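You operate a simulated robot arm through the tools that you are given. There is no shell and no other tool.

The job below is to be done with a simulated robot arm. You get a single attempt, and the scene is never put back.

Task
Clamp plate 2 in the vice and sand off its burr.
Fine: jaw up, lever over, then sand with the black sanding block; the block goes back and the plate stays clamped. What is to be rubbed or washed off counts as gone when no trace of it is left.

Only the result counts: the job must be done as asked and must still hold three seconds after the hand-in. Knocking over, shifting, dropping, spilling or breaking anything else fails it.

Robot
A 7-joint arm with a two-finger parallel gripper, fixed in place. Base frame: the origin is at the foot of the arm, x ahead of it, y to its left, z up. Lengths are in mm, angles in degrees, forces in N, time in s.
With the tool pointing down near the work surface it reaches from about 420 to 900 mm from the base axis. Its first joint turns from -17.0 to 126.0 degrees. Payload 1.57 kg.
Tool frame: the origin (TCP) lies between the finger pads and is the grasp point; the fingertips stand 30 mm ahead of it; z points along the fingers, y is the line along which they close. Largest opening 80 mm; finger width 17, thickness 12; the body of the gripper, 40 by 82 mm, starts 80 mm behind the TCP.
Orientation is told as [roll, pitch, yaw] about the base's x, y, z axes, in that order, counted from this pose: with the fingers straight down and closing along the base's y, the tool's x points along the base's -x, its y along +y and its z along -z.

Tools
- The arm moves only by the tool apply_moves. Its argument "plan" is one flat list of numbers, 7 for each row, row after row: the shift along the tool's x, y, z in mm, then the turn, a rotation vector about the tool's x, y, z in degrees, then the gripper command, from -1 (fully open) to 1 (shut), values between in proportion. In form: [tx, ty, tz, rx, ry, rz, hand, tx, ty, tz, rx, ry, rz, hand, ...]. A call has 1 to 20 rows; each row shifts and turns the commanded pose from where the row before left it, along the tool's axes as they then stand. A row lasts 0.2 s, in which the tool goes at most 50 mm and 8.6 degrees; a call with a longer step from one row to the next is refused whole, and so is a gripper value outside its range. Where a pose cannot be reached the arm comes as near as it can. A force on the tool above 40 N (or 10 N above the force at the start of the call, whichever is more), or a blocked arm, ends the call early, and 0.2 s more pass. The fingers move at their own pace (about 45 mm/s each) and stop on an object; they squeeze with about 32 N. The grip force told is the motor's: it shows also when the fingers shut on nothing. Time passes only in rows, and 0.2 s behind the last, so rows that do not move let the fingers close. The reply holds the time, the measured pose of the TCP, the force on the tool along the base axes, the opening and the grip force, in the units named above and with some noise, with the torque about the TCP (base axes, N m) and any sound that the robot's microphone picked up.
- Cameras (640 x 400 px; columns grow to the right, rows downward): "scene" is fixed at [220.5, -649.2, 1562]; the picture's right is [0.74, -0.67, 0.00], its down [-0.59, -0.65, -0.48] and it looks along [0.32, 0.36, -0.88] (base axes); focal length 214 px, centre (320, 200). "wrist" rides on the gripper at [72, -6, -122] in the tool frame; the picture's right is [0.09, 1.00, 0.00], its down [-0.84, 0.08, -0.54] and it looks along [-0.54, 0.05, 0.84] (tool axes); focal length 238 px, centre (320, 200). There is no depth. A picture from a camera that has moved, and an enlarged one, comes with that camera's place and axes in the base frame and with its lens.
- snapshot(camera): a new picture of that camera. No time passes.
- slide_trunk(by): slides the trunk up (or, below 0, down) by that many mm; the arm rides with it, the base frame stays. It gives what a move gives, with no picture.
- inspect(camera, box): a new picture of the part [left, top, right, bottom] of that camera's present view, enlarged. No time passes.
- finish_job(): hands the job in; it is judged then, once.

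Nothing tells you positions but the pictures and the camera data. Unless the task says otherwise, let go and move clear before handing in.

The tools are called after "Emit:" by a JSON object that holds its "name" and its "arguments". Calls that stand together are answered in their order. apply_moves: Moves the arm, as the interface text tells. Its arguments: {"type":"object","properties":{"plan":{"type":"array","items":{"type":"number"}}},"required":["plan"]} The other tools are called the same way: slide_trunk (by) slides the trunk up or down; snapshot (camera) takes a picture; inspect (camera, box) takes an enlarged picture of a part of a camera's view; finish_job () hands the job in.

At the start:

```text
time_s: 0.0
tcp_pos: [707.9, -35.6, 1165.3]
orientation: [0.1, 0.0, 0.1]
contact_force: [-0.3, -0.4, 0.1]
torque: [-0.02, 0.0, 0.02]
width: 80.2
finger_force: 0.0
trunk travel left (down, up): [-725.0, 65.0]
```

scene: 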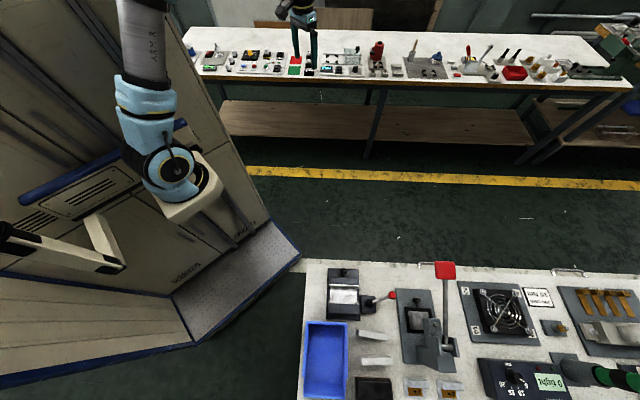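
wrist: 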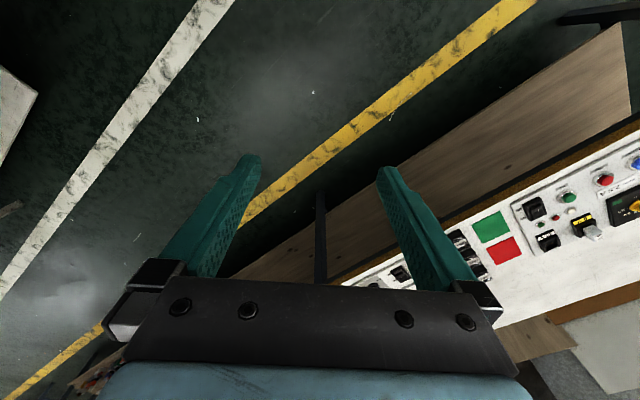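

I see two benches in the scene view, with the gripper high up near the far one, and what looks like a vice with a red lever on the near bench. I'll enlarge the views to work out what is where before I move anything.

Emit:
{"name": "inspect", "arguments": {"camera": "scene", "box": [290, 250, 480, 400]}}

Emit:
{"name": "inspect", "arguments": {"camera": "scene", "box": [450, 250, 640, 400]}}

Emit:
{"name": "inspect", "arguments": {"camera": "scene", "box": [170, 0, 410, 150]}}

Emit:
{"name": "inspect", "arguments": {"camera": "scene", "box": [400, 0, 640, 150]}}

Emit:
{"name": "inspect", "arguments": {"camera": "wrist", "box": [320, 100, 640, 400]}}

```text
2.67 times, centred on (385, 325) of scene
camera zoom: at [220.5, -649.2, 1562.0], right [0.74, -0.67, 0.0], down [-0.59, -0.65, -0.48], along [0.32, 0.36, -0.88], focal length 572 px, centre (147, -133)
```

zoom: 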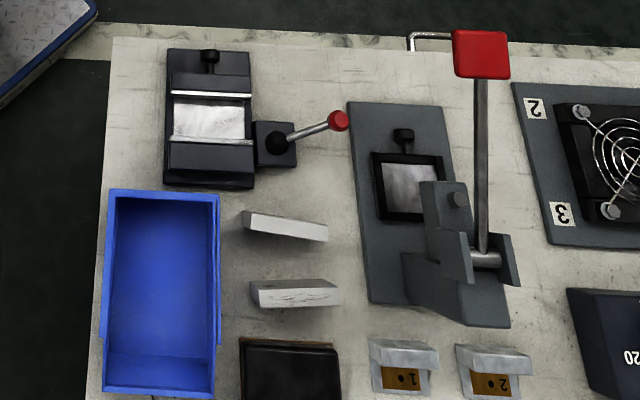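

```text
2.67 times, centred on (545, 325) of scene
camera zoom: at [220.5, -649.2, 1562.0], right [0.74, -0.67, 0.0], down [-0.59, -0.65, -0.48], along [0.32, 0.36, -0.88], focal length 572 px, centre (-280, -133)
```

zoom: 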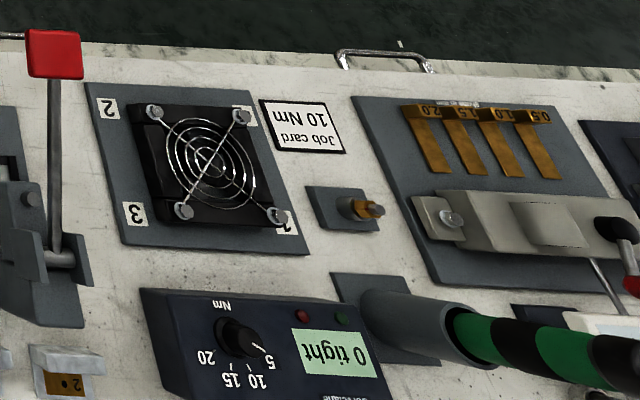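

```text
2.67 times, centred on (290, 75) of scene
camera zoom: at [220.5, -649.2, 1562.0], right [0.74, -0.67, 0.0], down [-0.59, -0.65, -0.48], along [0.32, 0.36, -0.88], focal length 572 px, centre (400, 533)
```

zoom: 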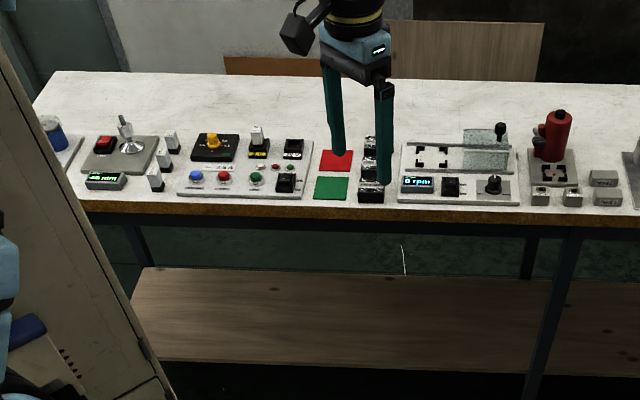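

```text
2.67 times, centred on (520, 75) of scene
camera zoom: at [220.5, -649.2, 1562.0], right [0.74, -0.67, 0.0], down [-0.59, -0.65, -0.48], along [0.32, 0.36, -0.88], focal length 572 px, centre (-213, 533)
```

zoom: 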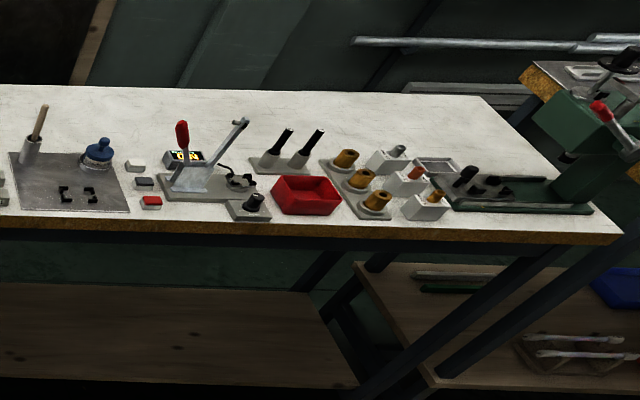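

```text
1.33 times, centred on (480, 250) of wrist
camera zoom: at [637.4, -42.5, 1288.1], right [-0.09, 1.0, 0.0], down [0.84, 0.08, 0.54], along [0.54, 0.05, -0.84], focal length 318 px, centre (107, 133)
```

zoom: 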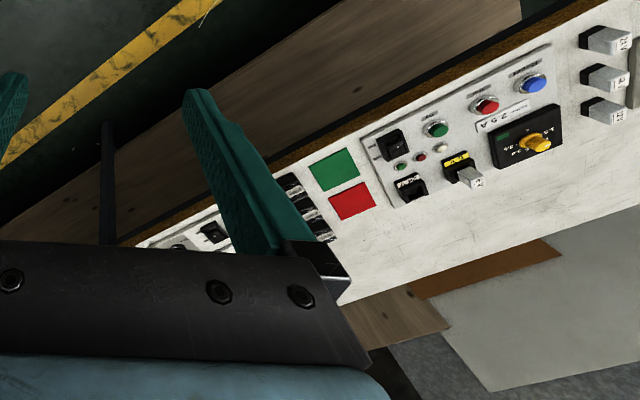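

The far bench may be the one the arm faces, since the first joint's range points that way. I'll look closely at each station on both benches to find the vice, the numbered plates and the black sanding block.

Emit:
{"name": "inspect", "arguments": {"camera": "scene", "box": [180, 35, 260, 85]}}

Emit:
{"name": "inspect", "arguments": {"camera": "scene", "box": [240, 35, 320, 85]}}

Emit:
{"name": "inspect", "arguments": {"camera": "scene", "box": [310, 35, 390, 85]}}

Emit:
{"name": "inspect", "arguments": {"camera": "scene", "box": [370, 35, 450, 85]}}

Emit:
{"name": "inspect", "arguments": {"camera": "scene", "box": [440, 35, 520, 85]}}

Emit:
{"name": "inspect", "arguments": {"camera": "scene", "box": [510, 35, 640, 115]}}

Emit:
{"name": "inspect", "arguments": {"camera": "scene", "box": [300, 260, 400, 330]}}

Emit:
{"name": "inspect", "arguments": {"camera": "scene", "box": [340, 310, 480, 400]}}

Emit:
{"name": "inspect", "arguments": {"camera": "scene", "box": [0, 0, 320, 400]}}

```text
8.00 times, centred on (220, 60) of scene
camera zoom: at [220.5, -649.2, 1562.0], right [0.74, -0.67, 0.0], down [-0.59, -0.65, -0.48], along [0.32, 0.36, -0.88], focal length 1716 px, centre (1120, 1320)
```

zoom: 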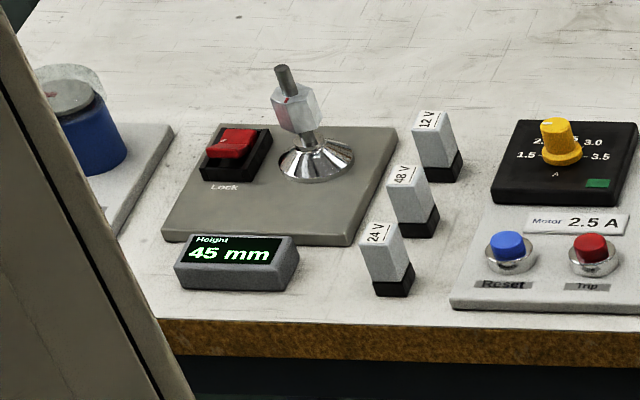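

```text
8.00 times, centred on (280, 60) of scene
camera zoom: at [220.5, -649.2, 1562.0], right [0.74, -0.67, 0.0], down [-0.59, -0.65, -0.48], along [0.32, 0.36, -0.88], focal length 1716 px, centre (640, 1320)
```

zoom: 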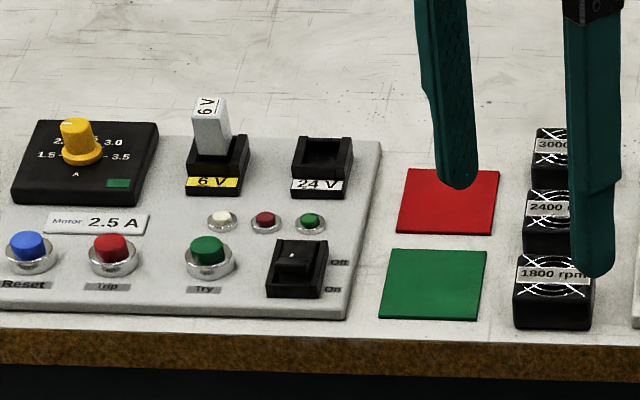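

```text
8.00 times, centred on (350, 60) of scene
camera zoom: at [220.5, -649.2, 1562.0], right [0.74, -0.67, 0.0], down [-0.59, -0.65, -0.48], along [0.32, 0.36, -0.88], focal length 1716 px, centre (80, 1320)
```

zoom: 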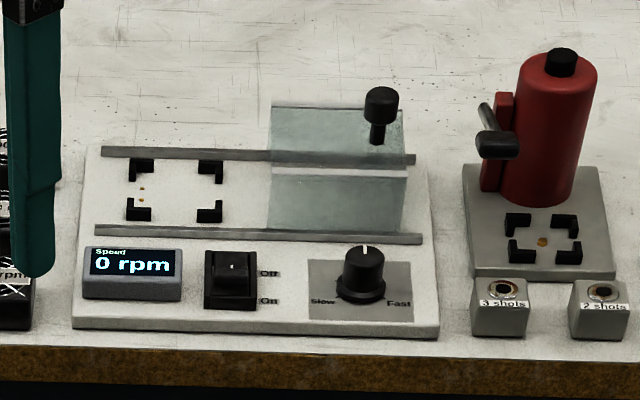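

```text
8.00 times, centred on (410, 60) of scene
camera zoom: at [220.5, -649.2, 1562.0], right [0.74, -0.67, 0.0], down [-0.59, -0.65, -0.48], along [0.32, 0.36, -0.88], focal length 1716 px, centre (-400, 1320)
```

zoom: 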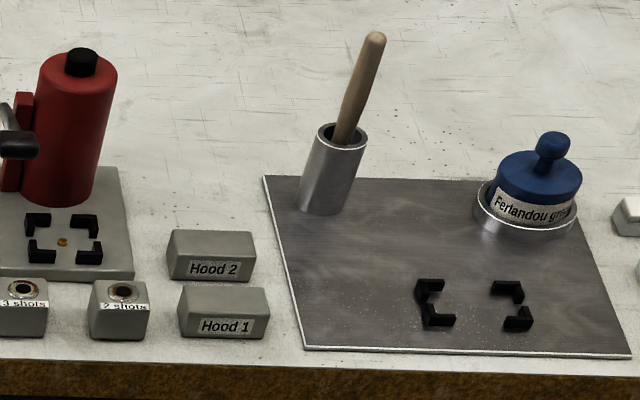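

```text
8.00 times, centred on (480, 60) of scene
camera zoom: at [220.5, -649.2, 1562.0], right [0.74, -0.67, 0.0], down [-0.59, -0.65, -0.48], along [0.32, 0.36, -0.88], focal length 1716 px, centre (-960, 1320)
```

zoom: 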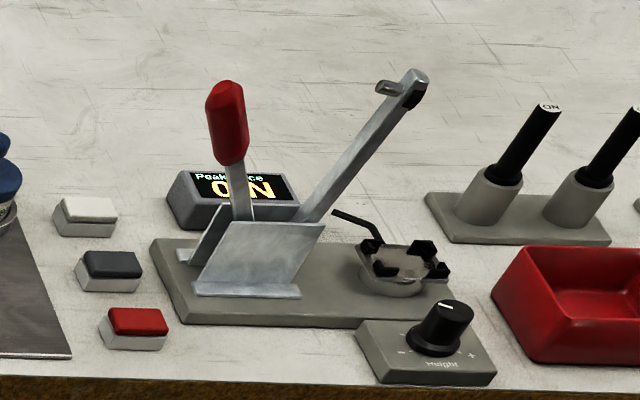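

```text
4.92 times, centred on (575, 75) of scene
camera zoom: at [220.5, -649.2, 1562.0], right [0.74, -0.67, 0.0], down [-0.59, -0.65, -0.48], along [0.32, 0.36, -0.88], focal length 1056 px, centre (-935, 815)
```

zoom: 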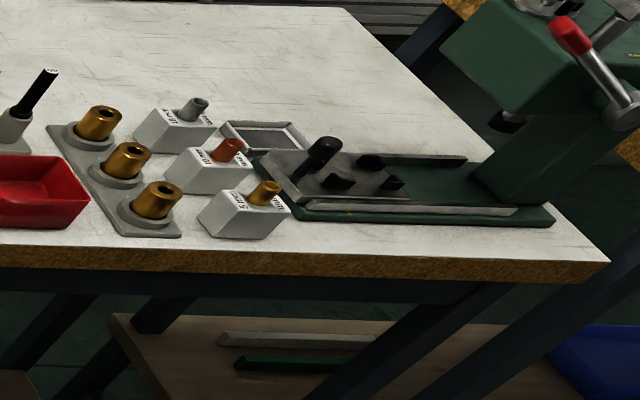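

```text
5.71 times, centred on (350, 295) of scene
camera zoom: at [220.5, -649.2, 1562.0], right [0.74, -0.67, 0.0], down [-0.59, -0.65, -0.48], along [0.32, 0.36, -0.88], focal length 1226 px, centre (149, -343)
```

zoom: 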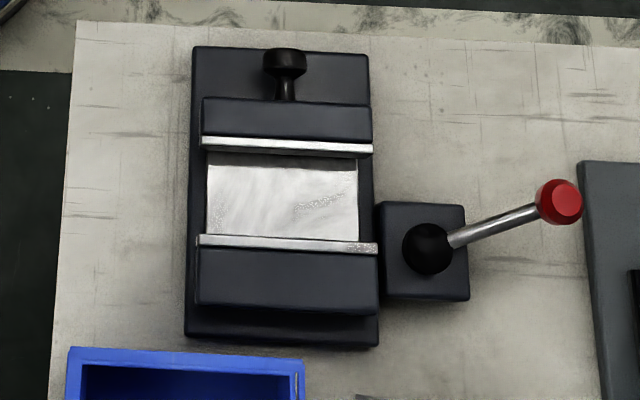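

```text
4.44 times, centred on (410, 355) of scene
camera zoom: at [220.5, -649.2, 1562.0], right [0.74, -0.67, 0.0], down [-0.59, -0.65, -0.48], along [0.32, 0.36, -0.88], focal length 953 px, centre (-80, -489)
```

zoom: 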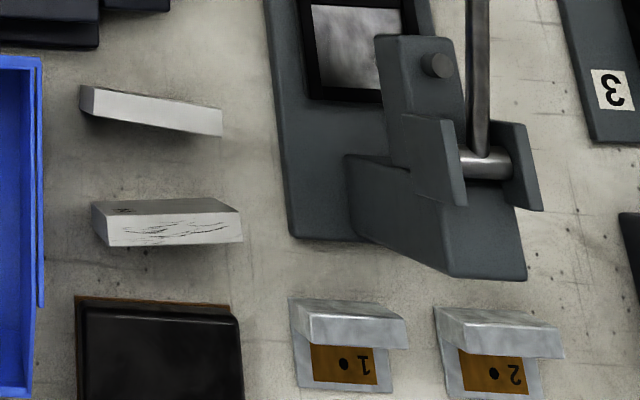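

```text
1.00 times, centred on (160, 200) of scene (not enlarged: the box is as wide or as high as the picture)
camera zoom: at [220.5, -649.2, 1562.0], right [0.74, -0.67, 0.0], down [-0.59, -0.65, -0.48], along [0.32, 0.36, -0.88], focal length 214 px, centre (480, 200)
```

zoom: 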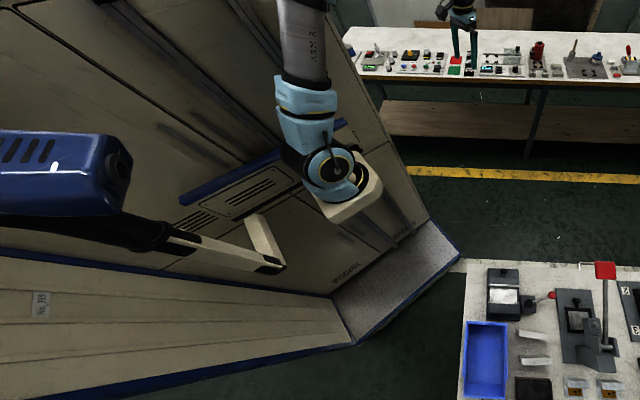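

The vice (two jaws, a knob, and a lever with a red ball) is on the near bench at about [330, -650], along with loose bars, a dark block and numbered parts. I make its bearing about -63°, so I'll swing the arm a little that way at this height and see whether it gets there.

Emit:
{"name": "apply_moves", "arguments": {"plan": [1.73, -49.4, 0, 0, 0, 4, -1, 1.73, -49.4, 0, 0, 0, 4, -1, 1.73, -49.4, 0, 0, 0, 4, -1, 1.73, -49.4, 0, 0, 0, 4, -1, 1.73, -49.4, 0, 0, 0, 4, -1]}}

```text
time_s: 1.2
tcp_pos: [665.9, -277.5, 1164.7]
orientation: [-0.1, 0.0, -20.0]
contact_force: [0.7, 1.2, -0.2]
torque: [-0.01, 0.03, 0.02]
width: 80.2
finger_force: 0.1
trunk travel left (down, up): [-725.0, 65.0]
```

The arm reached -22.6° without trouble, so I'll keep swinging toward the near bench at the same height.

Emit:
{"name": "apply_moves", "arguments": {"plan": [1.73, -49.4, 0, 0, 0, 4, -1, 1.73, -49.4, 0, 0, 0, 4, -1, 1.73, -49.4, 0, 0, 0, 4, -1, 1.73, -49.4, 0, 0, 0, 4, -1, 1.73, -49.4, 0, 0, 0, 4, -1]}}

Emit:
{"name": "snapshot", "arguments": {"camera": "scene"}}

Emit:
{"name": "snapshot", "arguments": {"camera": "wrist"}}

```text
time_s: 2.4
tcp_pos: [543.9, -489.5, 1165.8]
orientation: [0.1, 0.0, -40.1]
contact_force: [0.9, 0.5, -0.3]
torque: [-0.04, 0.03, 0.0]
width: 80.0
finger_force: 0.0
trunk travel left (down, up): [-725.0, 65.0]
```

```text
taken
```

scene: 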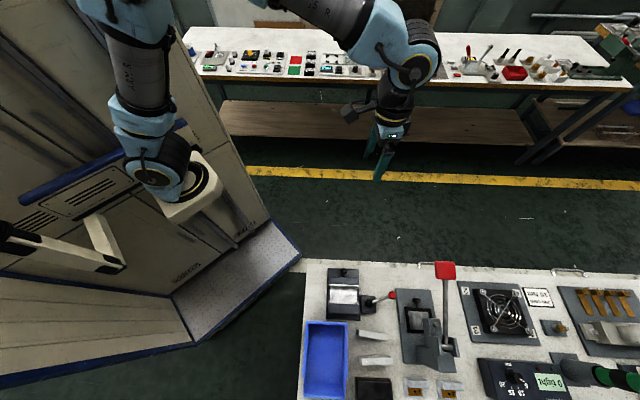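

```text
taken
camera wrist: at [485.0, -449.4, 1286.9], right [0.57, 0.82, 0.0], down [0.69, -0.48, 0.54], along [0.45, -0.31, -0.84], focal length 238 px, centre (320, 200)
```

wrist: 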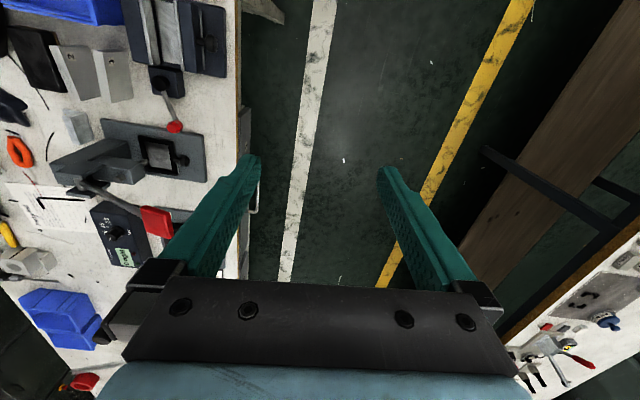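

The arm reaches the near bench, and the two views put the vice lever's red ball near [432, -755, 810]. Next I'll move above the vice, keep the height, line the tool up with the bench (yaw about -46°), and look down with the wrist camera.

Emit:
{"name": "apply_moves", "arguments": {"plan": [13.4, -39.5, 0, 0, 0, 0, -1, 13.4, -39.5, 0, 0, 0, 0, -1, 13.4, -39.5, 0, 0, 0, 0, -1, 13.4, -39.5, 0, 0, 0, 0, -1, 13.4, -39.5, 0, 0, 0, 0, -1, 13.4, -39.5, 0, 0, 0, 0, -1, 0, 0, 0, 0, 0, 6, -1]}}

Emit:
{"name": "snapshot", "arguments": {"camera": "wrist"}}

Emit:
{"name": "snapshot", "arguments": {"camera": "scene"}}

```text
time_s: 4.0
tcp_pos: [328.6, -621.7, 1165.0]
orientation: [0.0, 0.0, -46.0]
contact_force: [-1.1, 0.2, 0.1]
torque: [0.03, 0.02, -0.01]
width: 80.0
finger_force: 0.2
trunk travel left (down, up): [-725.0, 65.0]
```

```text
taken
camera wrist: at [274.3, -574.8, 1287.8], right [0.65, 0.76, 0.0], down [0.64, -0.55, 0.54], along [0.41, -0.35, -0.84], focal length 238 px, centre (320, 200)
```

wrist: 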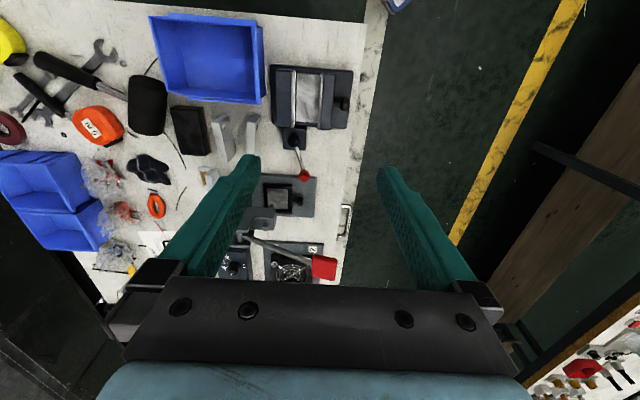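

```text
taken
```

scene: 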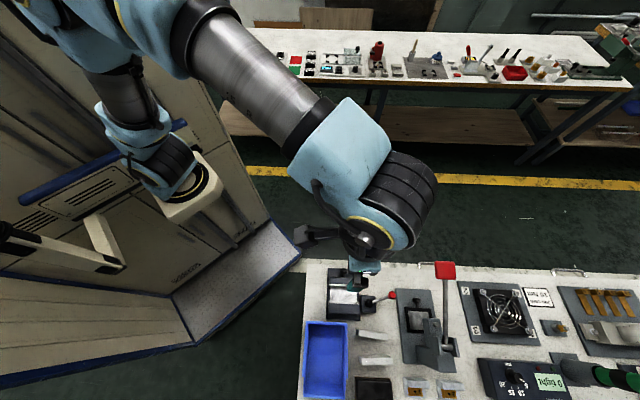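

From here the wrist camera sees the vice, the two loose bars, the blue bin and a dark block. I'll enlarge this view to read the details.

Emit:
{"name": "inspect", "arguments": {"camera": "wrist", "box": [250, 50, 370, 125]}}

Emit:
{"name": "inspect", "arguments": {"camera": "wrist", "box": [150, 95, 290, 183]}}

Emit:
{"name": "inspect", "arguments": {"camera": "wrist", "box": [20, 30, 180, 130]}}

Emit:
{"name": "inspect", "arguments": {"camera": "scene", "box": [320, 320, 480, 400]}}

```text
5.33 times, centred on (310, 88) of wrist
camera zoom: at [274.3, -574.8, 1287.8], right [0.65, 0.76, 0.0], down [0.64, -0.55, 0.54], along [0.41, -0.35, -0.84], focal length 1271 px, centre (373, 800)
```

zoom: 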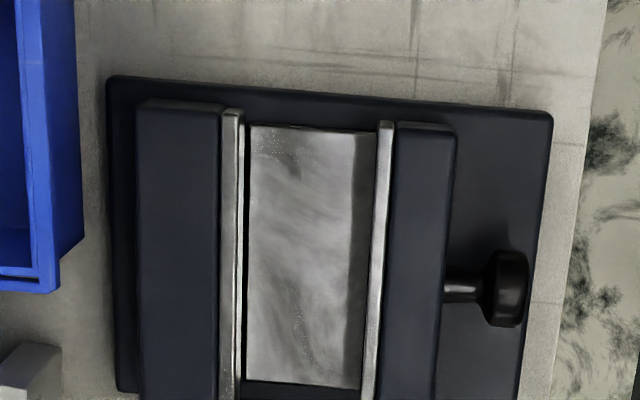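

```text
4.55 times, centred on (220, 139) of wrist
camera zoom: at [274.3, -574.8, 1287.8], right [0.65, 0.76, 0.0], down [0.64, -0.55, 0.54], along [0.41, -0.35, -0.84], focal length 1083 px, centre (774, 477)
```

zoom: 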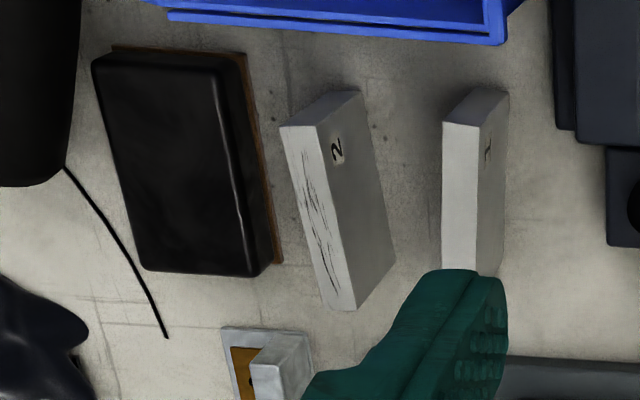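

```text
4.00 times, centred on (100, 80) of wrist
camera zoom: at [274.3, -574.8, 1287.8], right [0.65, 0.76, 0.0], down [0.64, -0.55, 0.54], along [0.41, -0.35, -0.84], focal length 953 px, centre (1200, 680)
```

zoom: 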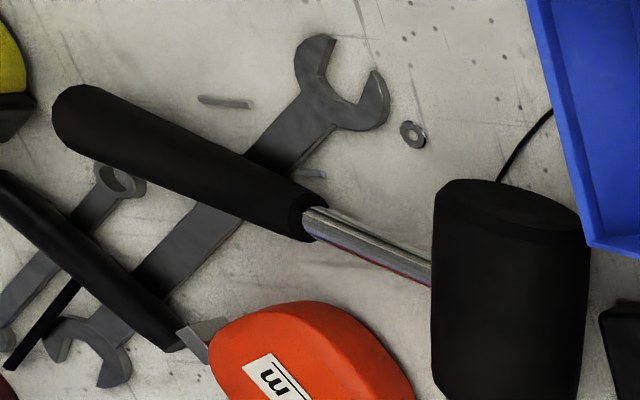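

```text
4.00 times, centred on (400, 360) of scene
camera zoom: at [220.5, -649.2, 1562.0], right [0.74, -0.67, 0.0], down [-0.59, -0.65, -0.48], along [0.32, 0.36, -0.88], focal length 858 px, centre (0, -440)
```

zoom: 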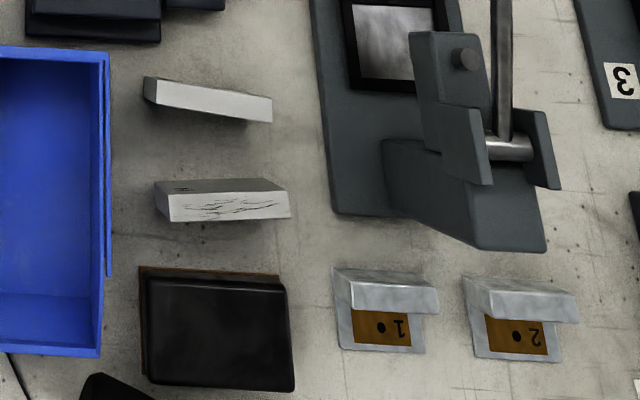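

Reading the two views together:
- **Plate 2** stands on edge, about 85 x 16 x 56 mm. Its burr is on top near [267, -838, 816], and the label faces the aisle.
- **Bench top** is at about z = 760.
- **Vice** is at about [320, -653], and the press handle at [527, -786] reaches z of about 1000, so I'll stay clear of it.

I'll lower the trunk for a closer look.

Emit:
{"name": "slide_trunk", "arguments": {"by": -200}}

Emit:
{"name": "snapshot", "arguments": {"camera": "wrist"}}

Emit:
{"name": "snapshot", "arguments": {"camera": "scene"}}

```text
time_s: 6.2
tcp_pos: [329.0, -621.4, 965.5]
orientation: [0.0, 0.0, -46.0]
contact_force: [0.3, 0.6, 0.4]
torque: [0.02, -0.01, 0.01]
width: 80.0
finger_force: 0.1
trunk travel left (down, up): [-525.0, 265.0]
```

```text
taken
camera wrist: at [274.8, -574.6, 1087.9], right [0.65, 0.76, 0.0], down [0.64, -0.55, 0.54], along [0.41, -0.35, -0.84], focal length 238 px, centre (320, 200)
```

wrist: 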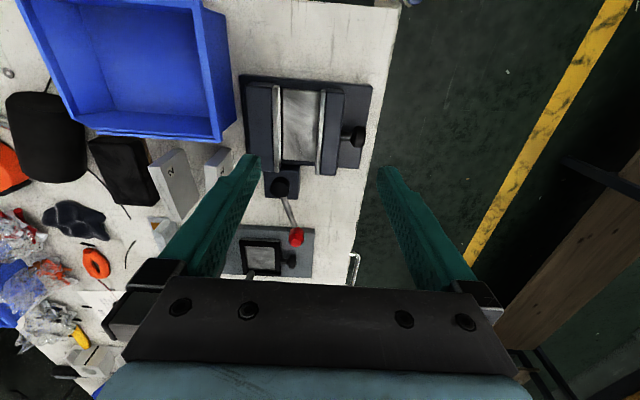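

```text
taken
```

scene: 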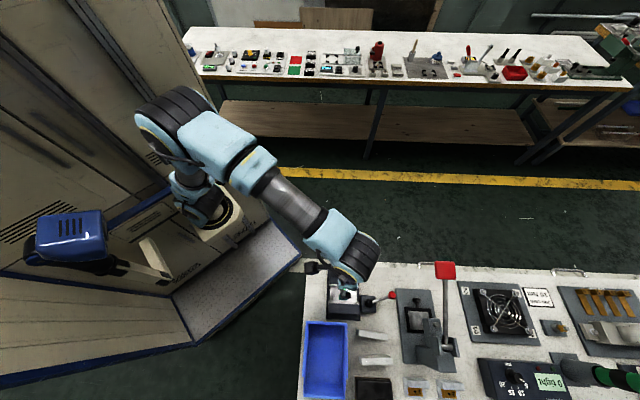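

Emit:
{"name": "inspect", "arguments": {"camera": "wrist", "box": [225, 65, 385, 165]}}

Emit:
{"name": "inspect", "arguments": {"camera": "wrist", "box": [240, 150, 340, 212]}}

Emit:
{"name": "inspect", "arguments": {"camera": "wrist", "box": [80, 120, 240, 220]}}

Emit:
{"name": "inspect", "arguments": {"camera": "scene", "box": [355, 280, 415, 320]}}

```text
4.00 times, centred on (305, 115) of wrist
camera zoom: at [274.8, -574.6, 1087.9], right [0.65, 0.76, 0.0], down [0.64, -0.55, 0.54], along [0.41, -0.35, -0.84], focal length 953 px, centre (380, 540)
```

zoom: 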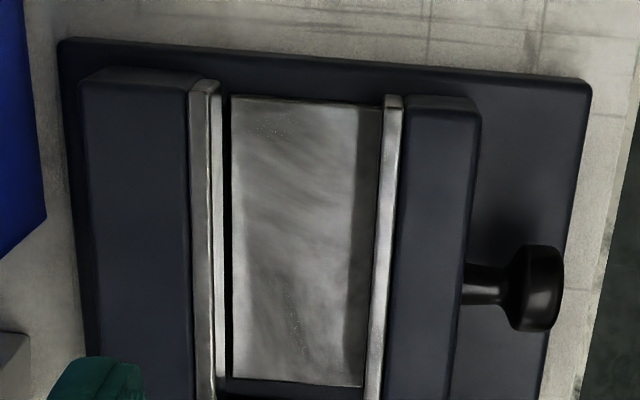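

```text
6.40 times, centred on (290, 181) of wrist
camera zoom: at [274.8, -574.6, 1087.9], right [0.65, 0.76, 0.0], down [0.64, -0.55, 0.54], along [0.41, -0.35, -0.84], focal length 1525 px, centre (512, 322)
```

zoom: 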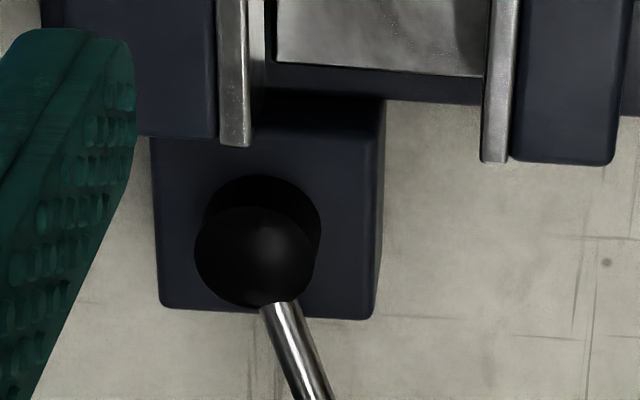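

```text
4.00 times, centred on (160, 170) of wrist
camera zoom: at [274.8, -574.6, 1087.9], right [0.65, 0.76, 0.0], down [0.64, -0.55, 0.54], along [0.41, -0.35, -0.84], focal length 953 px, centre (960, 320)
```

zoom: 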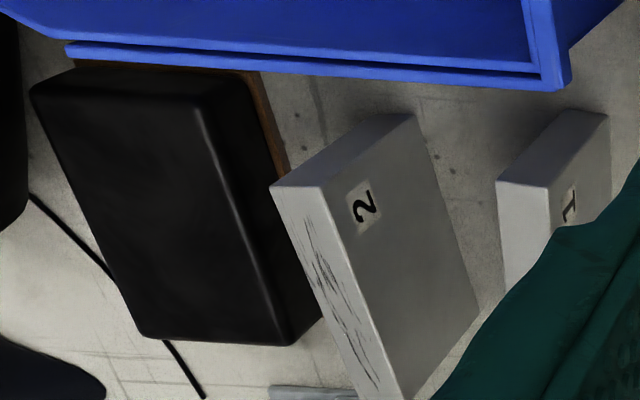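

```text
10.00 times, centred on (385, 300) of scene
camera zoom: at [220.5, -649.2, 1562.0], right [0.74, -0.67, 0.0], down [-0.59, -0.65, -0.48], along [0.32, 0.36, -0.88], focal length 2145 px, centre (-330, -800)
```

zoom: 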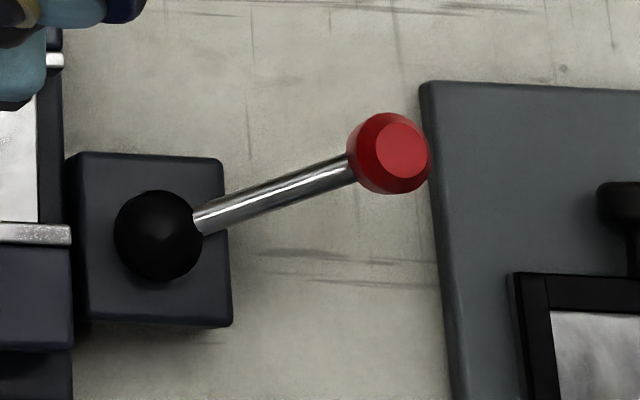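

The lever hub is near [363, -726, 804] and the red ball near [433, -760, 813]. The jaws are about 111 mm long with a 47 mm gap, centred near [329, -658]. I'll move above plate 2 and the block to see how much room there is around them.

Emit:
{"name": "apply_moves", "arguments": {"plan": [-18.7, -41.3, 0, 0, 0, 0, -1, -18.7, -41.3, 0, 0, 0, 0, -1, -18.7, -41.3, 0, 0, 0, 0, -1, -18.7, -41.3, 0, 0, 0, 0, -1]}}

Emit:
{"name": "snapshot", "arguments": {"camera": "wrist"}}

Emit:
{"name": "snapshot", "arguments": {"camera": "scene"}}

```text
time_s: 7.2
tcp_pos: [263.8, -789.9, 964.5]
orientation: [0.0, -0.1, -45.8]
contact_force: [-0.1, 0.1, 0.9]
torque: [0.0, -0.01, 0.01]
width: 79.9
finger_force: 0.1
trunk travel left (down, up): [-525.0, 265.0]
```

```text
taken
camera wrist: at [209.1, -743.4, 1087.8], right [0.65, 0.76, 0.0], down [0.64, -0.55, 0.54], along [0.41, -0.35, -0.84], focal length 238 px, centre (320, 200)
```

wrist: 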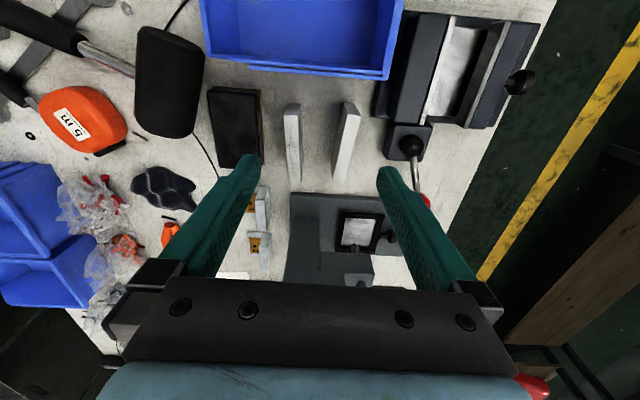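

```text
taken
```

scene: 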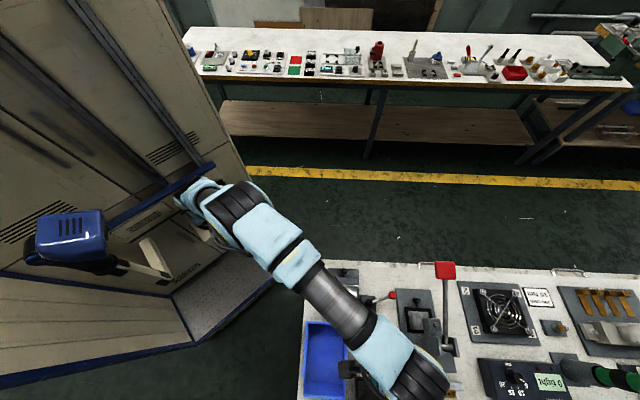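

Emit:
{"name": "inspect", "arguments": {"camera": "wrist", "box": [120, 75, 280, 175]}}

Emit:
{"name": "inspect", "arguments": {"camera": "wrist", "box": [240, 85, 400, 185]}}

Emit:
{"name": "inspect", "arguments": {"camera": "wrist", "box": [230, 170, 440, 300]}}

Emit:
{"name": "inspect", "arguments": {"camera": "wrist", "box": [380, 10, 540, 110]}}

```text
4.00 times, centred on (200, 125) of wrist
camera zoom: at [209.1, -743.4, 1087.8], right [0.65, 0.76, 0.0], down [0.64, -0.55, 0.54], along [0.41, -0.35, -0.84], focal length 953 px, centre (800, 500)
```

zoom: 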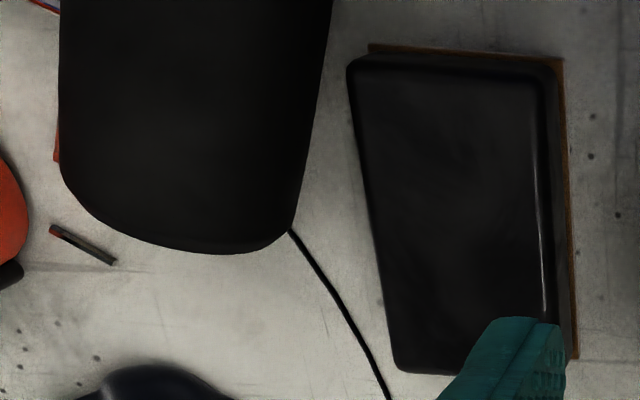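

```text
4.00 times, centred on (320, 135) of wrist
camera zoom: at [209.1, -743.4, 1087.8], right [0.65, 0.76, 0.0], down [0.64, -0.55, 0.54], along [0.41, -0.35, -0.84], focal length 953 px, centre (320, 460)
```

zoom: 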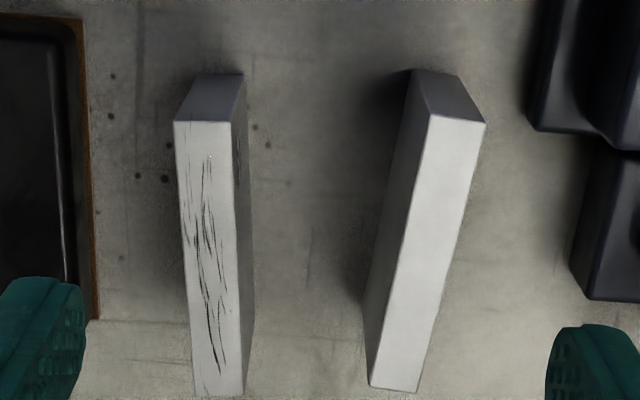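

```text
3.05 times, centred on (335, 235) of wrist
camera zoom: at [209.1, -743.4, 1087.8], right [0.65, 0.76, 0.0], down [0.64, -0.55, 0.54], along [0.41, -0.35, -0.84], focal length 726 px, centre (274, 93)
```

zoom: 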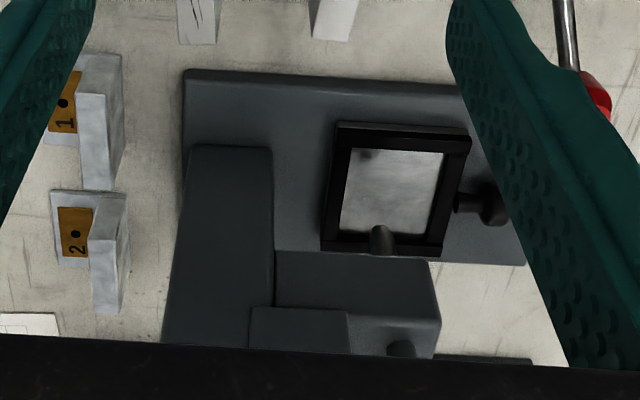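

```text
4.00 times, centred on (460, 60) of wrist
camera zoom: at [209.1, -743.4, 1087.8], right [0.65, 0.76, 0.0], down [0.64, -0.55, 0.54], along [0.41, -0.35, -0.84], focal length 953 px, centre (-240, 760)
```

zoom: 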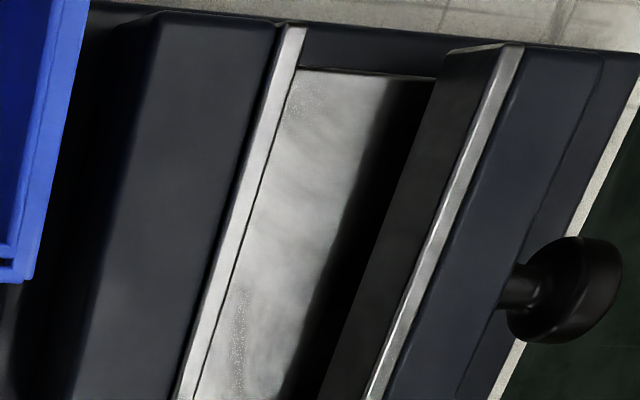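

The plates stand 41–53 mm apart. Plate 2 is centred near [269, -837] with its long axis at about -41°, and the black block with a brown sanding face is near [210, -887] with a mallet close beside it. I'll line up over plate 2 with the fingers half open.

Emit:
{"name": "apply_moves", "arguments": {"plan": [0, 0, 0, 0, 0, -5, 0, -17.5, -16.3, 0, 0, 0, 0, 0, -17.4, -16.3, 0, 0, 0, 0, 0, 0, 0, 0, 0, 0, 0, 0]}}

Emit:
{"name": "snapshot", "arguments": {"camera": "wrist"}}

```text
time_s: 8.2
tcp_pos: [267.3, -836.8, 965.3]
orientation: [0.0, 0.0, -41.0]
contact_force: [0.6, -0.6, 1.1]
torque: [-0.03, -0.01, -0.03]
width: 40.4
finger_force: 0.1
trunk travel left (down, up): [-525.0, 265.0]
```

```text
taken
camera wrist: at [208.7, -795.8, 1088.0], right [0.58, 0.81, 0.0], down [0.68, -0.49, 0.54], along [0.44, -0.32, -0.84], focal length 238 px, centre (320, 200)
```

wrist: 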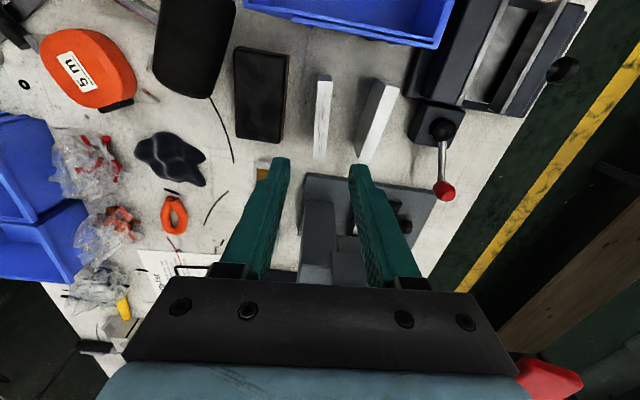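

Emit:
{"name": "inspect", "arguments": {"camera": "wrist", "box": [260, 60, 388, 170]}}

Emit:
{"name": "inspect", "arguments": {"camera": "wrist", "box": [500, 330, 640, 400]}}

```text
3.64 times, centred on (324, 115) of wrist
camera zoom: at [208.7, -795.8, 1088.0], right [0.58, 0.81, 0.0], down [0.68, -0.49, 0.54], along [0.44, -0.32, -0.84], focal length 867 px, centre (306, 509)
```

zoom: 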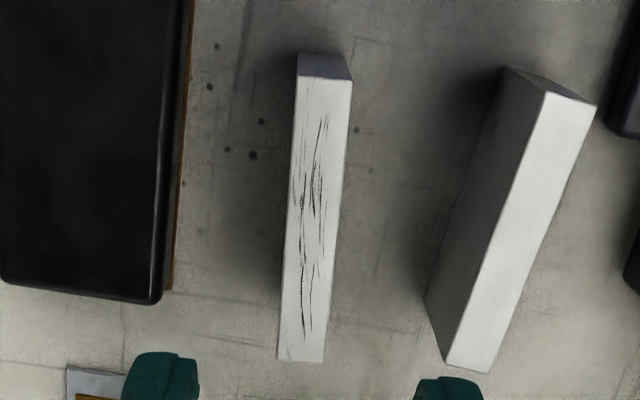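

```text
4.57 times, centred on (570, 365) of wrist
camera zoom: at [208.7, -795.8, 1088.0], right [0.58, 0.81, 0.0], down [0.68, -0.49, 0.54], along [0.44, -0.32, -0.84], focal length 1090 px, centre (-823, -554)
```

zoom: 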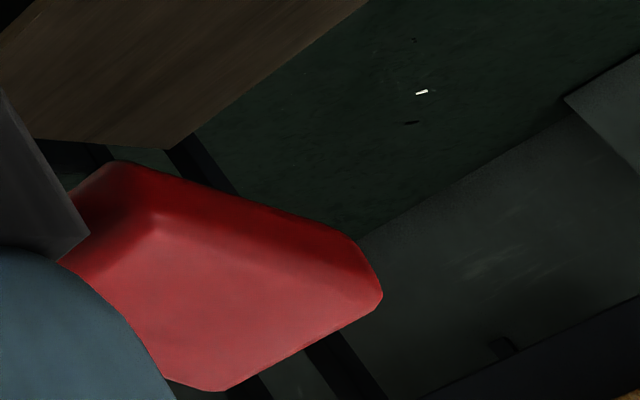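

Plate 2 sits only about 2 mm off-centre between the fingers and is well aligned. I'll correct that and go most of the way down, then check.

Emit:
{"name": "apply_moves", "arguments": {"plan": [0, 2, 30, 0, 0, 0, 0, 0, 0, 40, 0, 0, 0, 0, 0, 0, 30, 0, 0, 0, 0, 0, 0, 15, 0, 0, 0, 0]}}

Emit:
{"name": "snapshot", "arguments": {"camera": "wrist"}}

Emit:
{"name": "snapshot", "arguments": {"camera": "scene"}}

```text
time_s: 9.2
tcp_pos: [268.3, -835.4, 851.7]
orientation: [0.0, -0.1, -41.0]
contact_force: [0.6, 0.7, 1.0]
torque: [0.03, 0.0, 0.01]
width: 39.8
finger_force: 0.1
trunk travel left (down, up): [-525.0, 265.0]
```

```text
taken
camera wrist: at [210.3, -794.0, 973.5], right [0.58, 0.81, 0.0], down [0.68, -0.49, 0.54], along [0.44, -0.32, -0.84], focal length 238 px, centre (320, 200)
```

wrist: 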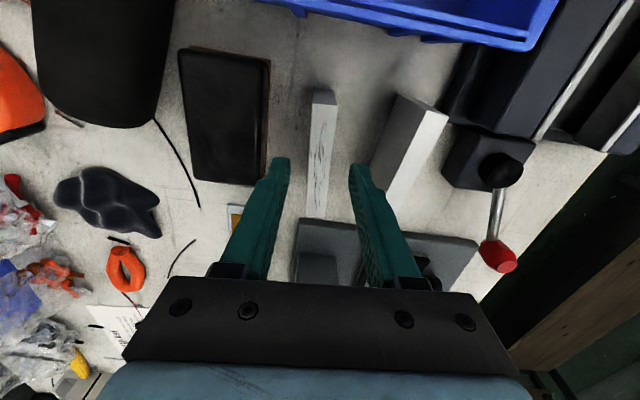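

```text
taken
```

scene: 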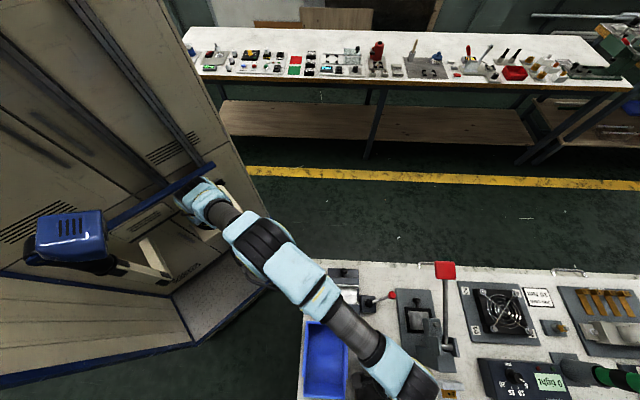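

The plate is centred between the fingers and there is about 20 mm of clearance to plate 1. I'll go down to grasp height and close.

Emit:
{"name": "apply_moves", "arguments": {"plan": [0, 0, 15, 0, 0, 0, 0, 0, 0, 15, 0, 0, 0, 0, 0, 0, 9, 0, 0, 0, 0, 0, 0, 0, 0, 0, 0, 0, 0, 0, 0, 0, 0, 0, 1, 0, 0, 0, 0, 0, 0, 1, 0, 0, 0, 0, 0, 0, 1]}}

Emit:
{"name": "snapshot", "arguments": {"camera": "wrist"}}

```text
time_s: 10.8
tcp_pos: [268.4, -836.0, 811.4]
orientation: [0.0, -0.1, -41.1]
contact_force: [1.0, 0.2, 0.2]
torque: [-0.01, -0.08, 0.02]
width: 15.8
finger_force: 26.6
trunk travel left (down, up): [-525.0, 265.0]
```

```text
taken
camera wrist: at [210.0, -794.1, 933.9], right [0.58, 0.81, 0.0], down [0.68, -0.49, 0.54], along [0.44, -0.32, -0.84], focal length 238 px, centre (320, 200)
```

wrist: 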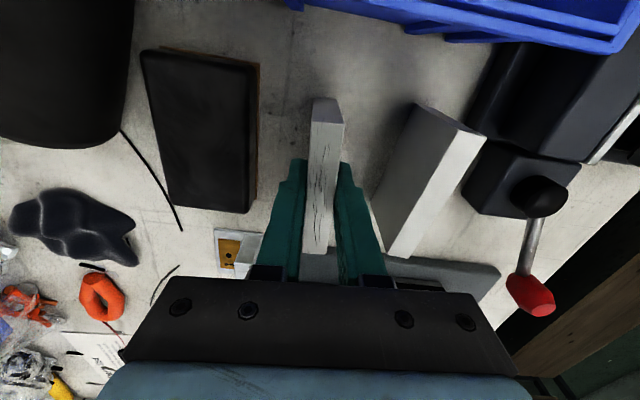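

The plate is gripped at a width of 15.8 mm. I'll lift it straight up above everything around it.

Emit:
{"name": "apply_moves", "arguments": {"plan": [0, 0, -6, 0, 0, 0, 1, 0, 0, -18, 0, 0, 0, 1, 0, 0, -35, 0, 0, 0, 1, 0, 0, -40, 0, 0, 0, 1, 0, 0, -25, 0, 0, 0, 1]}}

Emit:
{"name": "snapshot", "arguments": {"camera": "wrist"}}

```text
time_s: 12.0
tcp_pos: [267.7, -835.8, 936.4]
orientation: [-0.1, 0.1, -41.0]
contact_force: [0.5, -0.2, -2.0]
torque: [0.01, 0.01, 0.0]
width: 15.6
finger_force: 31.5
trunk travel left (down, up): [-525.0, 265.0]
```

```text
taken
camera wrist: at [209.8, -794.1, 1057.9], right [0.58, 0.81, 0.0], down [0.68, -0.49, 0.54], along [0.44, -0.32, -0.84], focal length 238 px, centre (320, 200)
```

wrist: 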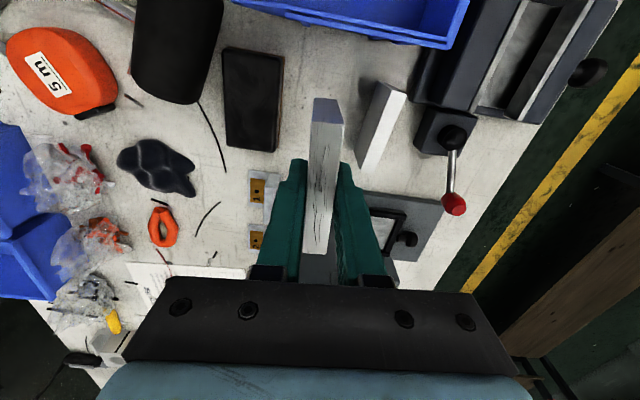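

The wrist-only measurements put the bench at z = 760, the jaw tops at about 809 and the vice bed at about 790. At my present grip height the fingertips would sit almost level with the jaws, so I'll set the plate back on its spot and take it about 18 mm higher.

Emit:
{"name": "apply_moves", "arguments": {"plan": [0, 0, 40, 0, 0, 0, 1, 0, 0, 40, 0, 0, 0, 1, 0, 0, 25, 0, 0, 0, 1, 0, 0, 12, 0, 0, 0, 1, 0, 0, 4, 0, 0, 0, 1, 0, 0, 2.5, 0, 0, 0, 1, 0, 0, 0, 0, 0, 0, 1]}}

```text
time_s: 13.6
tcp_pos: [269.0, -835.8, 811.2]
orientation: [0.0, 0.0, -41.1]
contact_force: [0.3, 0.5, -2.2]
torque: [-0.01, 0.03, 0.01]
width: 15.8
finger_force: 30.9
trunk travel left (down, up): [-525.0, 265.0]
```

Emit:
{"name": "apply_moves", "arguments": {"plan": [0, 0, 0.7, 0, 0, 0, 1, 0, 0, 0, 0, 0, 0, 1]}}

```text
time_s: 14.2
tcp_pos: [269.1, -836.1, 810.7]
orientation: [0.1, 0.0, -41.0]
contact_force: [0.9, -0.6, 0.4]
torque: [0.04, 0.06, -0.01]
width: 16.0
finger_force: 31.4
trunk travel left (down, up): [-525.0, 265.0]
```

The plate is back on the bench, as its weight is no longer on the tool. I'll open a little, raise 18 mm and grip again.

Emit:
{"name": "apply_moves", "arguments": {"plan": [0, 0, 0, 0, 0, 0, 0.35, 0, 0, 0, 0, 0, 0, 0.35, 0, 0, -9, 0, 0, 0, 0.35, 0, 0, -9, 0, 0, 0, 0.35, 0, 0, 0, 0, 0, 0, 1, 0, 0, 0, 0, 0, 0, 1, 0, 0, 0, 0, 0, 0, 1]}}

Emit:
{"name": "snapshot", "arguments": {"camera": "wrist"}}

```text
time_s: 15.8
tcp_pos: [268.7, -835.9, 828.8]
orientation: [0.0, 0.1, -41.0]
contact_force: [-0.2, -1.3, 0.7]
torque: [-0.07, 0.01, -0.01]
width: 15.5
finger_force: 31.0
trunk travel left (down, up): [-525.0, 265.0]
```

```text
taken
camera wrist: at [210.2, -793.9, 951.9], right [0.58, 0.81, 0.0], down [0.68, -0.49, 0.54], along [0.44, -0.32, -0.84], focal length 238 px, centre (320, 200)
```

wrist: 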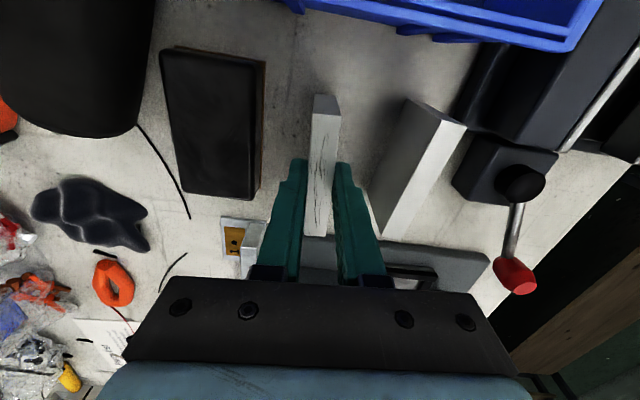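

Gripped again with about 22 mm of overlap. I'll lift clear.

Emit:
{"name": "apply_moves", "arguments": {"plan": [0, 0, -6, 0, 0, 0, 1, 0, 0, -18, 0, 0, 0, 1, 0, 0, -36, 0, 0, 0, 1, 0, 0, -40, 0, 0, 0, 1, 0, 0, -30, 0, 0, 0, 1]}}

Emit:
{"name": "inspect", "arguments": {"camera": "wrist", "box": [260, 80, 388, 260]}}

```text
time_s: 17.0
tcp_pos: [266.7, -836.4, 959.6]
orientation: [0.0, 0.0, -41.0]
contact_force: [0.6, -0.1, -2.2]
torque: [0.0, 0.02, 0.01]
width: 15.4
finger_force: 31.0
trunk travel left (down, up): [-525.0, 265.0]
```

```text
2.22 times, centred on (324, 170) of wrist
camera zoom: at [209.2, -794.6, 1081.8], right [0.58, 0.81, 0.0], down [0.68, -0.49, 0.54], along [0.44, -0.32, -0.84], focal length 530 px, centre (311, 267)
```

zoom: 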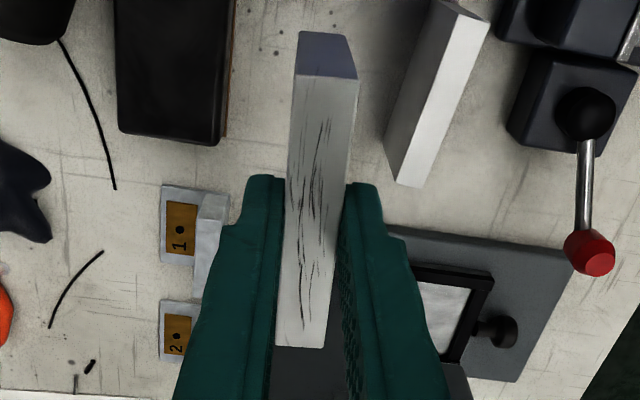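

The plate is held squarely. I'll carry it over the vice, turn it to the vice's angle (about -45.6°), and look again before lowering.

Emit:
{"name": "apply_moves", "arguments": {"plan": [19.9, 41.4, 0, 0, 0, 0, 1, 19.9, 41.4, 0, 0, 0, 0, 1, 19.9, 41.4, 0, 0, 0, 0, 1, 19.9, 41.4, 0, 0, 0, 0, 1, 0, 0, 0, 0, 0, 4.6, 1, 0, 0, 0, 0, 0, 0, 1]}}

Emit:
{"name": "snapshot", "arguments": {"camera": "wrist"}}

Emit:
{"name": "snapshot", "arguments": {"camera": "scene"}}

```text
time_s: 18.4
tcp_pos: [316.4, -658.8, 960.0]
orientation: [0.0, 0.0, -45.5]
contact_force: [-1.0, 0.5, -2.1]
torque: [0.02, -0.01, -0.02]
width: 15.6
finger_force: 31.3
trunk travel left (down, up): [-525.0, 265.0]
```

```text
taken
camera wrist: at [262.1, -611.7, 1081.7], right [0.65, 0.76, 0.0], down [0.64, -0.54, 0.54], along [0.41, -0.35, -0.84], focal length 238 px, centre (320, 200)
```

wrist: 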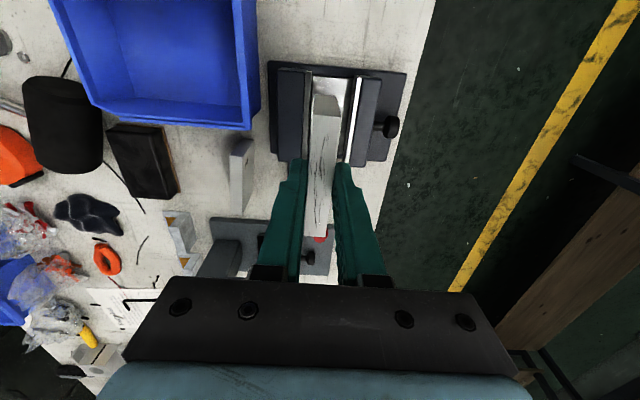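

```text
taken
```

scene: 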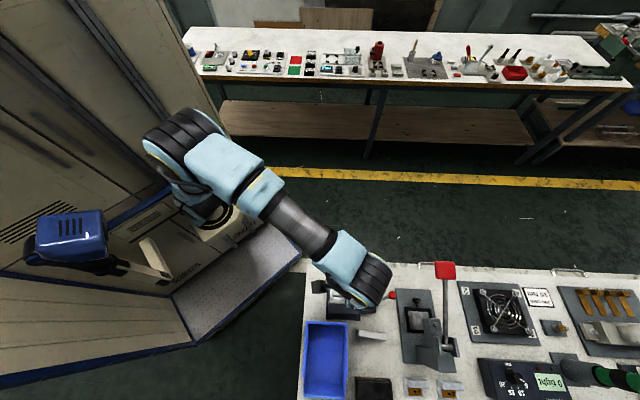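

Emit:
{"name": "inspect", "arguments": {"camera": "wrist", "box": [260, 50, 420, 170]}}

```text
3.33 times, centred on (340, 110) of wrist
camera zoom: at [262.1, -611.7, 1081.7], right [0.65, 0.76, 0.0], down [0.64, -0.54, 0.54], along [0.41, -0.35, -0.84], focal length 794 px, centre (253, 500)
```

zoom: 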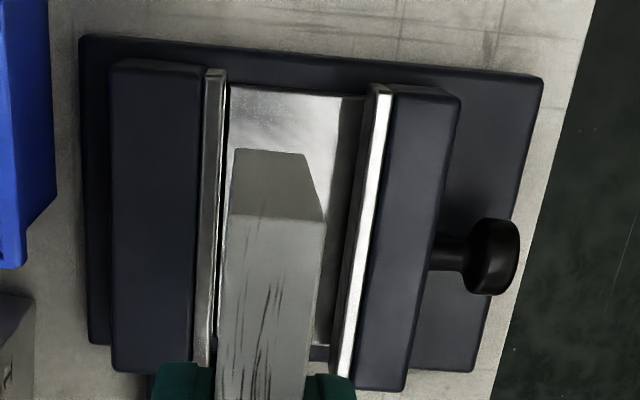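

The plate hangs about 4.5 mm off the fixed jaw line and is centred lengthwise to within 3 mm. The vice looks turned about 1° from the tool, so I'll correct that and lower to just above the jaws.

Emit:
{"name": "apply_moves", "arguments": {"plan": [2, 0, 0, 0, 0, -1, 1, 0, 0, 30, 0, 0, 0, 1, 0, 0, 30, 0, 0, 0, 1, 0, 0, 12, 0, 0, 0, 1, 0, 0, 0, 0, 0, 0, 1]}}

Emit:
{"name": "inspect", "arguments": {"camera": "wrist", "box": [240, 50, 440, 200]}}

Emit:
{"name": "inspect", "arguments": {"camera": "scene", "box": [310, 260, 410, 330]}}

```text
time_s: 19.6
tcp_pos: [314.5, -657.5, 887.8]
orientation: [-0.1, 0.0, -44.6]
contact_force: [0.2, -0.3, -2.8]
torque: [-0.02, -0.03, 0.0]
width: 15.6
finger_force: 31.4
trunk travel left (down, up): [-525.0, 265.0]
```

```text
2.67 times, centred on (340, 125) of wrist
camera zoom: at [260.4, -611.5, 1009.7], right [0.63, 0.77, 0.0], down [0.65, -0.53, 0.54], along [0.42, -0.34, -0.84], focal length 636 px, centre (267, 400)
```

zoom: 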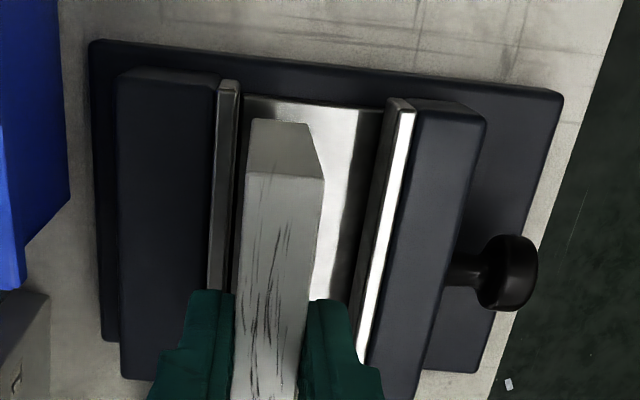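

```text
5.71 times, centred on (360, 295) of scene
camera zoom: at [220.5, -649.2, 1562.0], right [0.74, -0.67, 0.0], down [-0.59, -0.65, -0.48], along [0.32, 0.36, -0.88], focal length 1226 px, centre (91, -343)
```

zoom: 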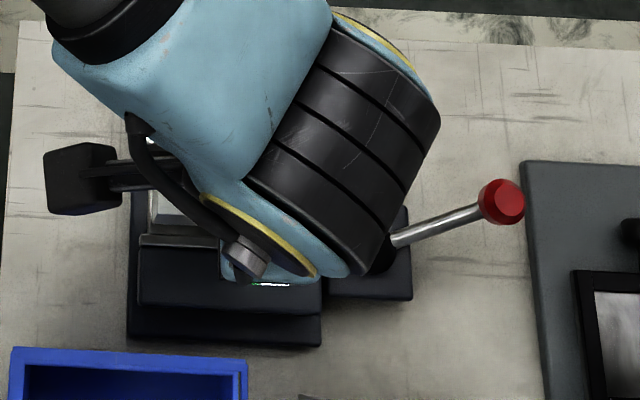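

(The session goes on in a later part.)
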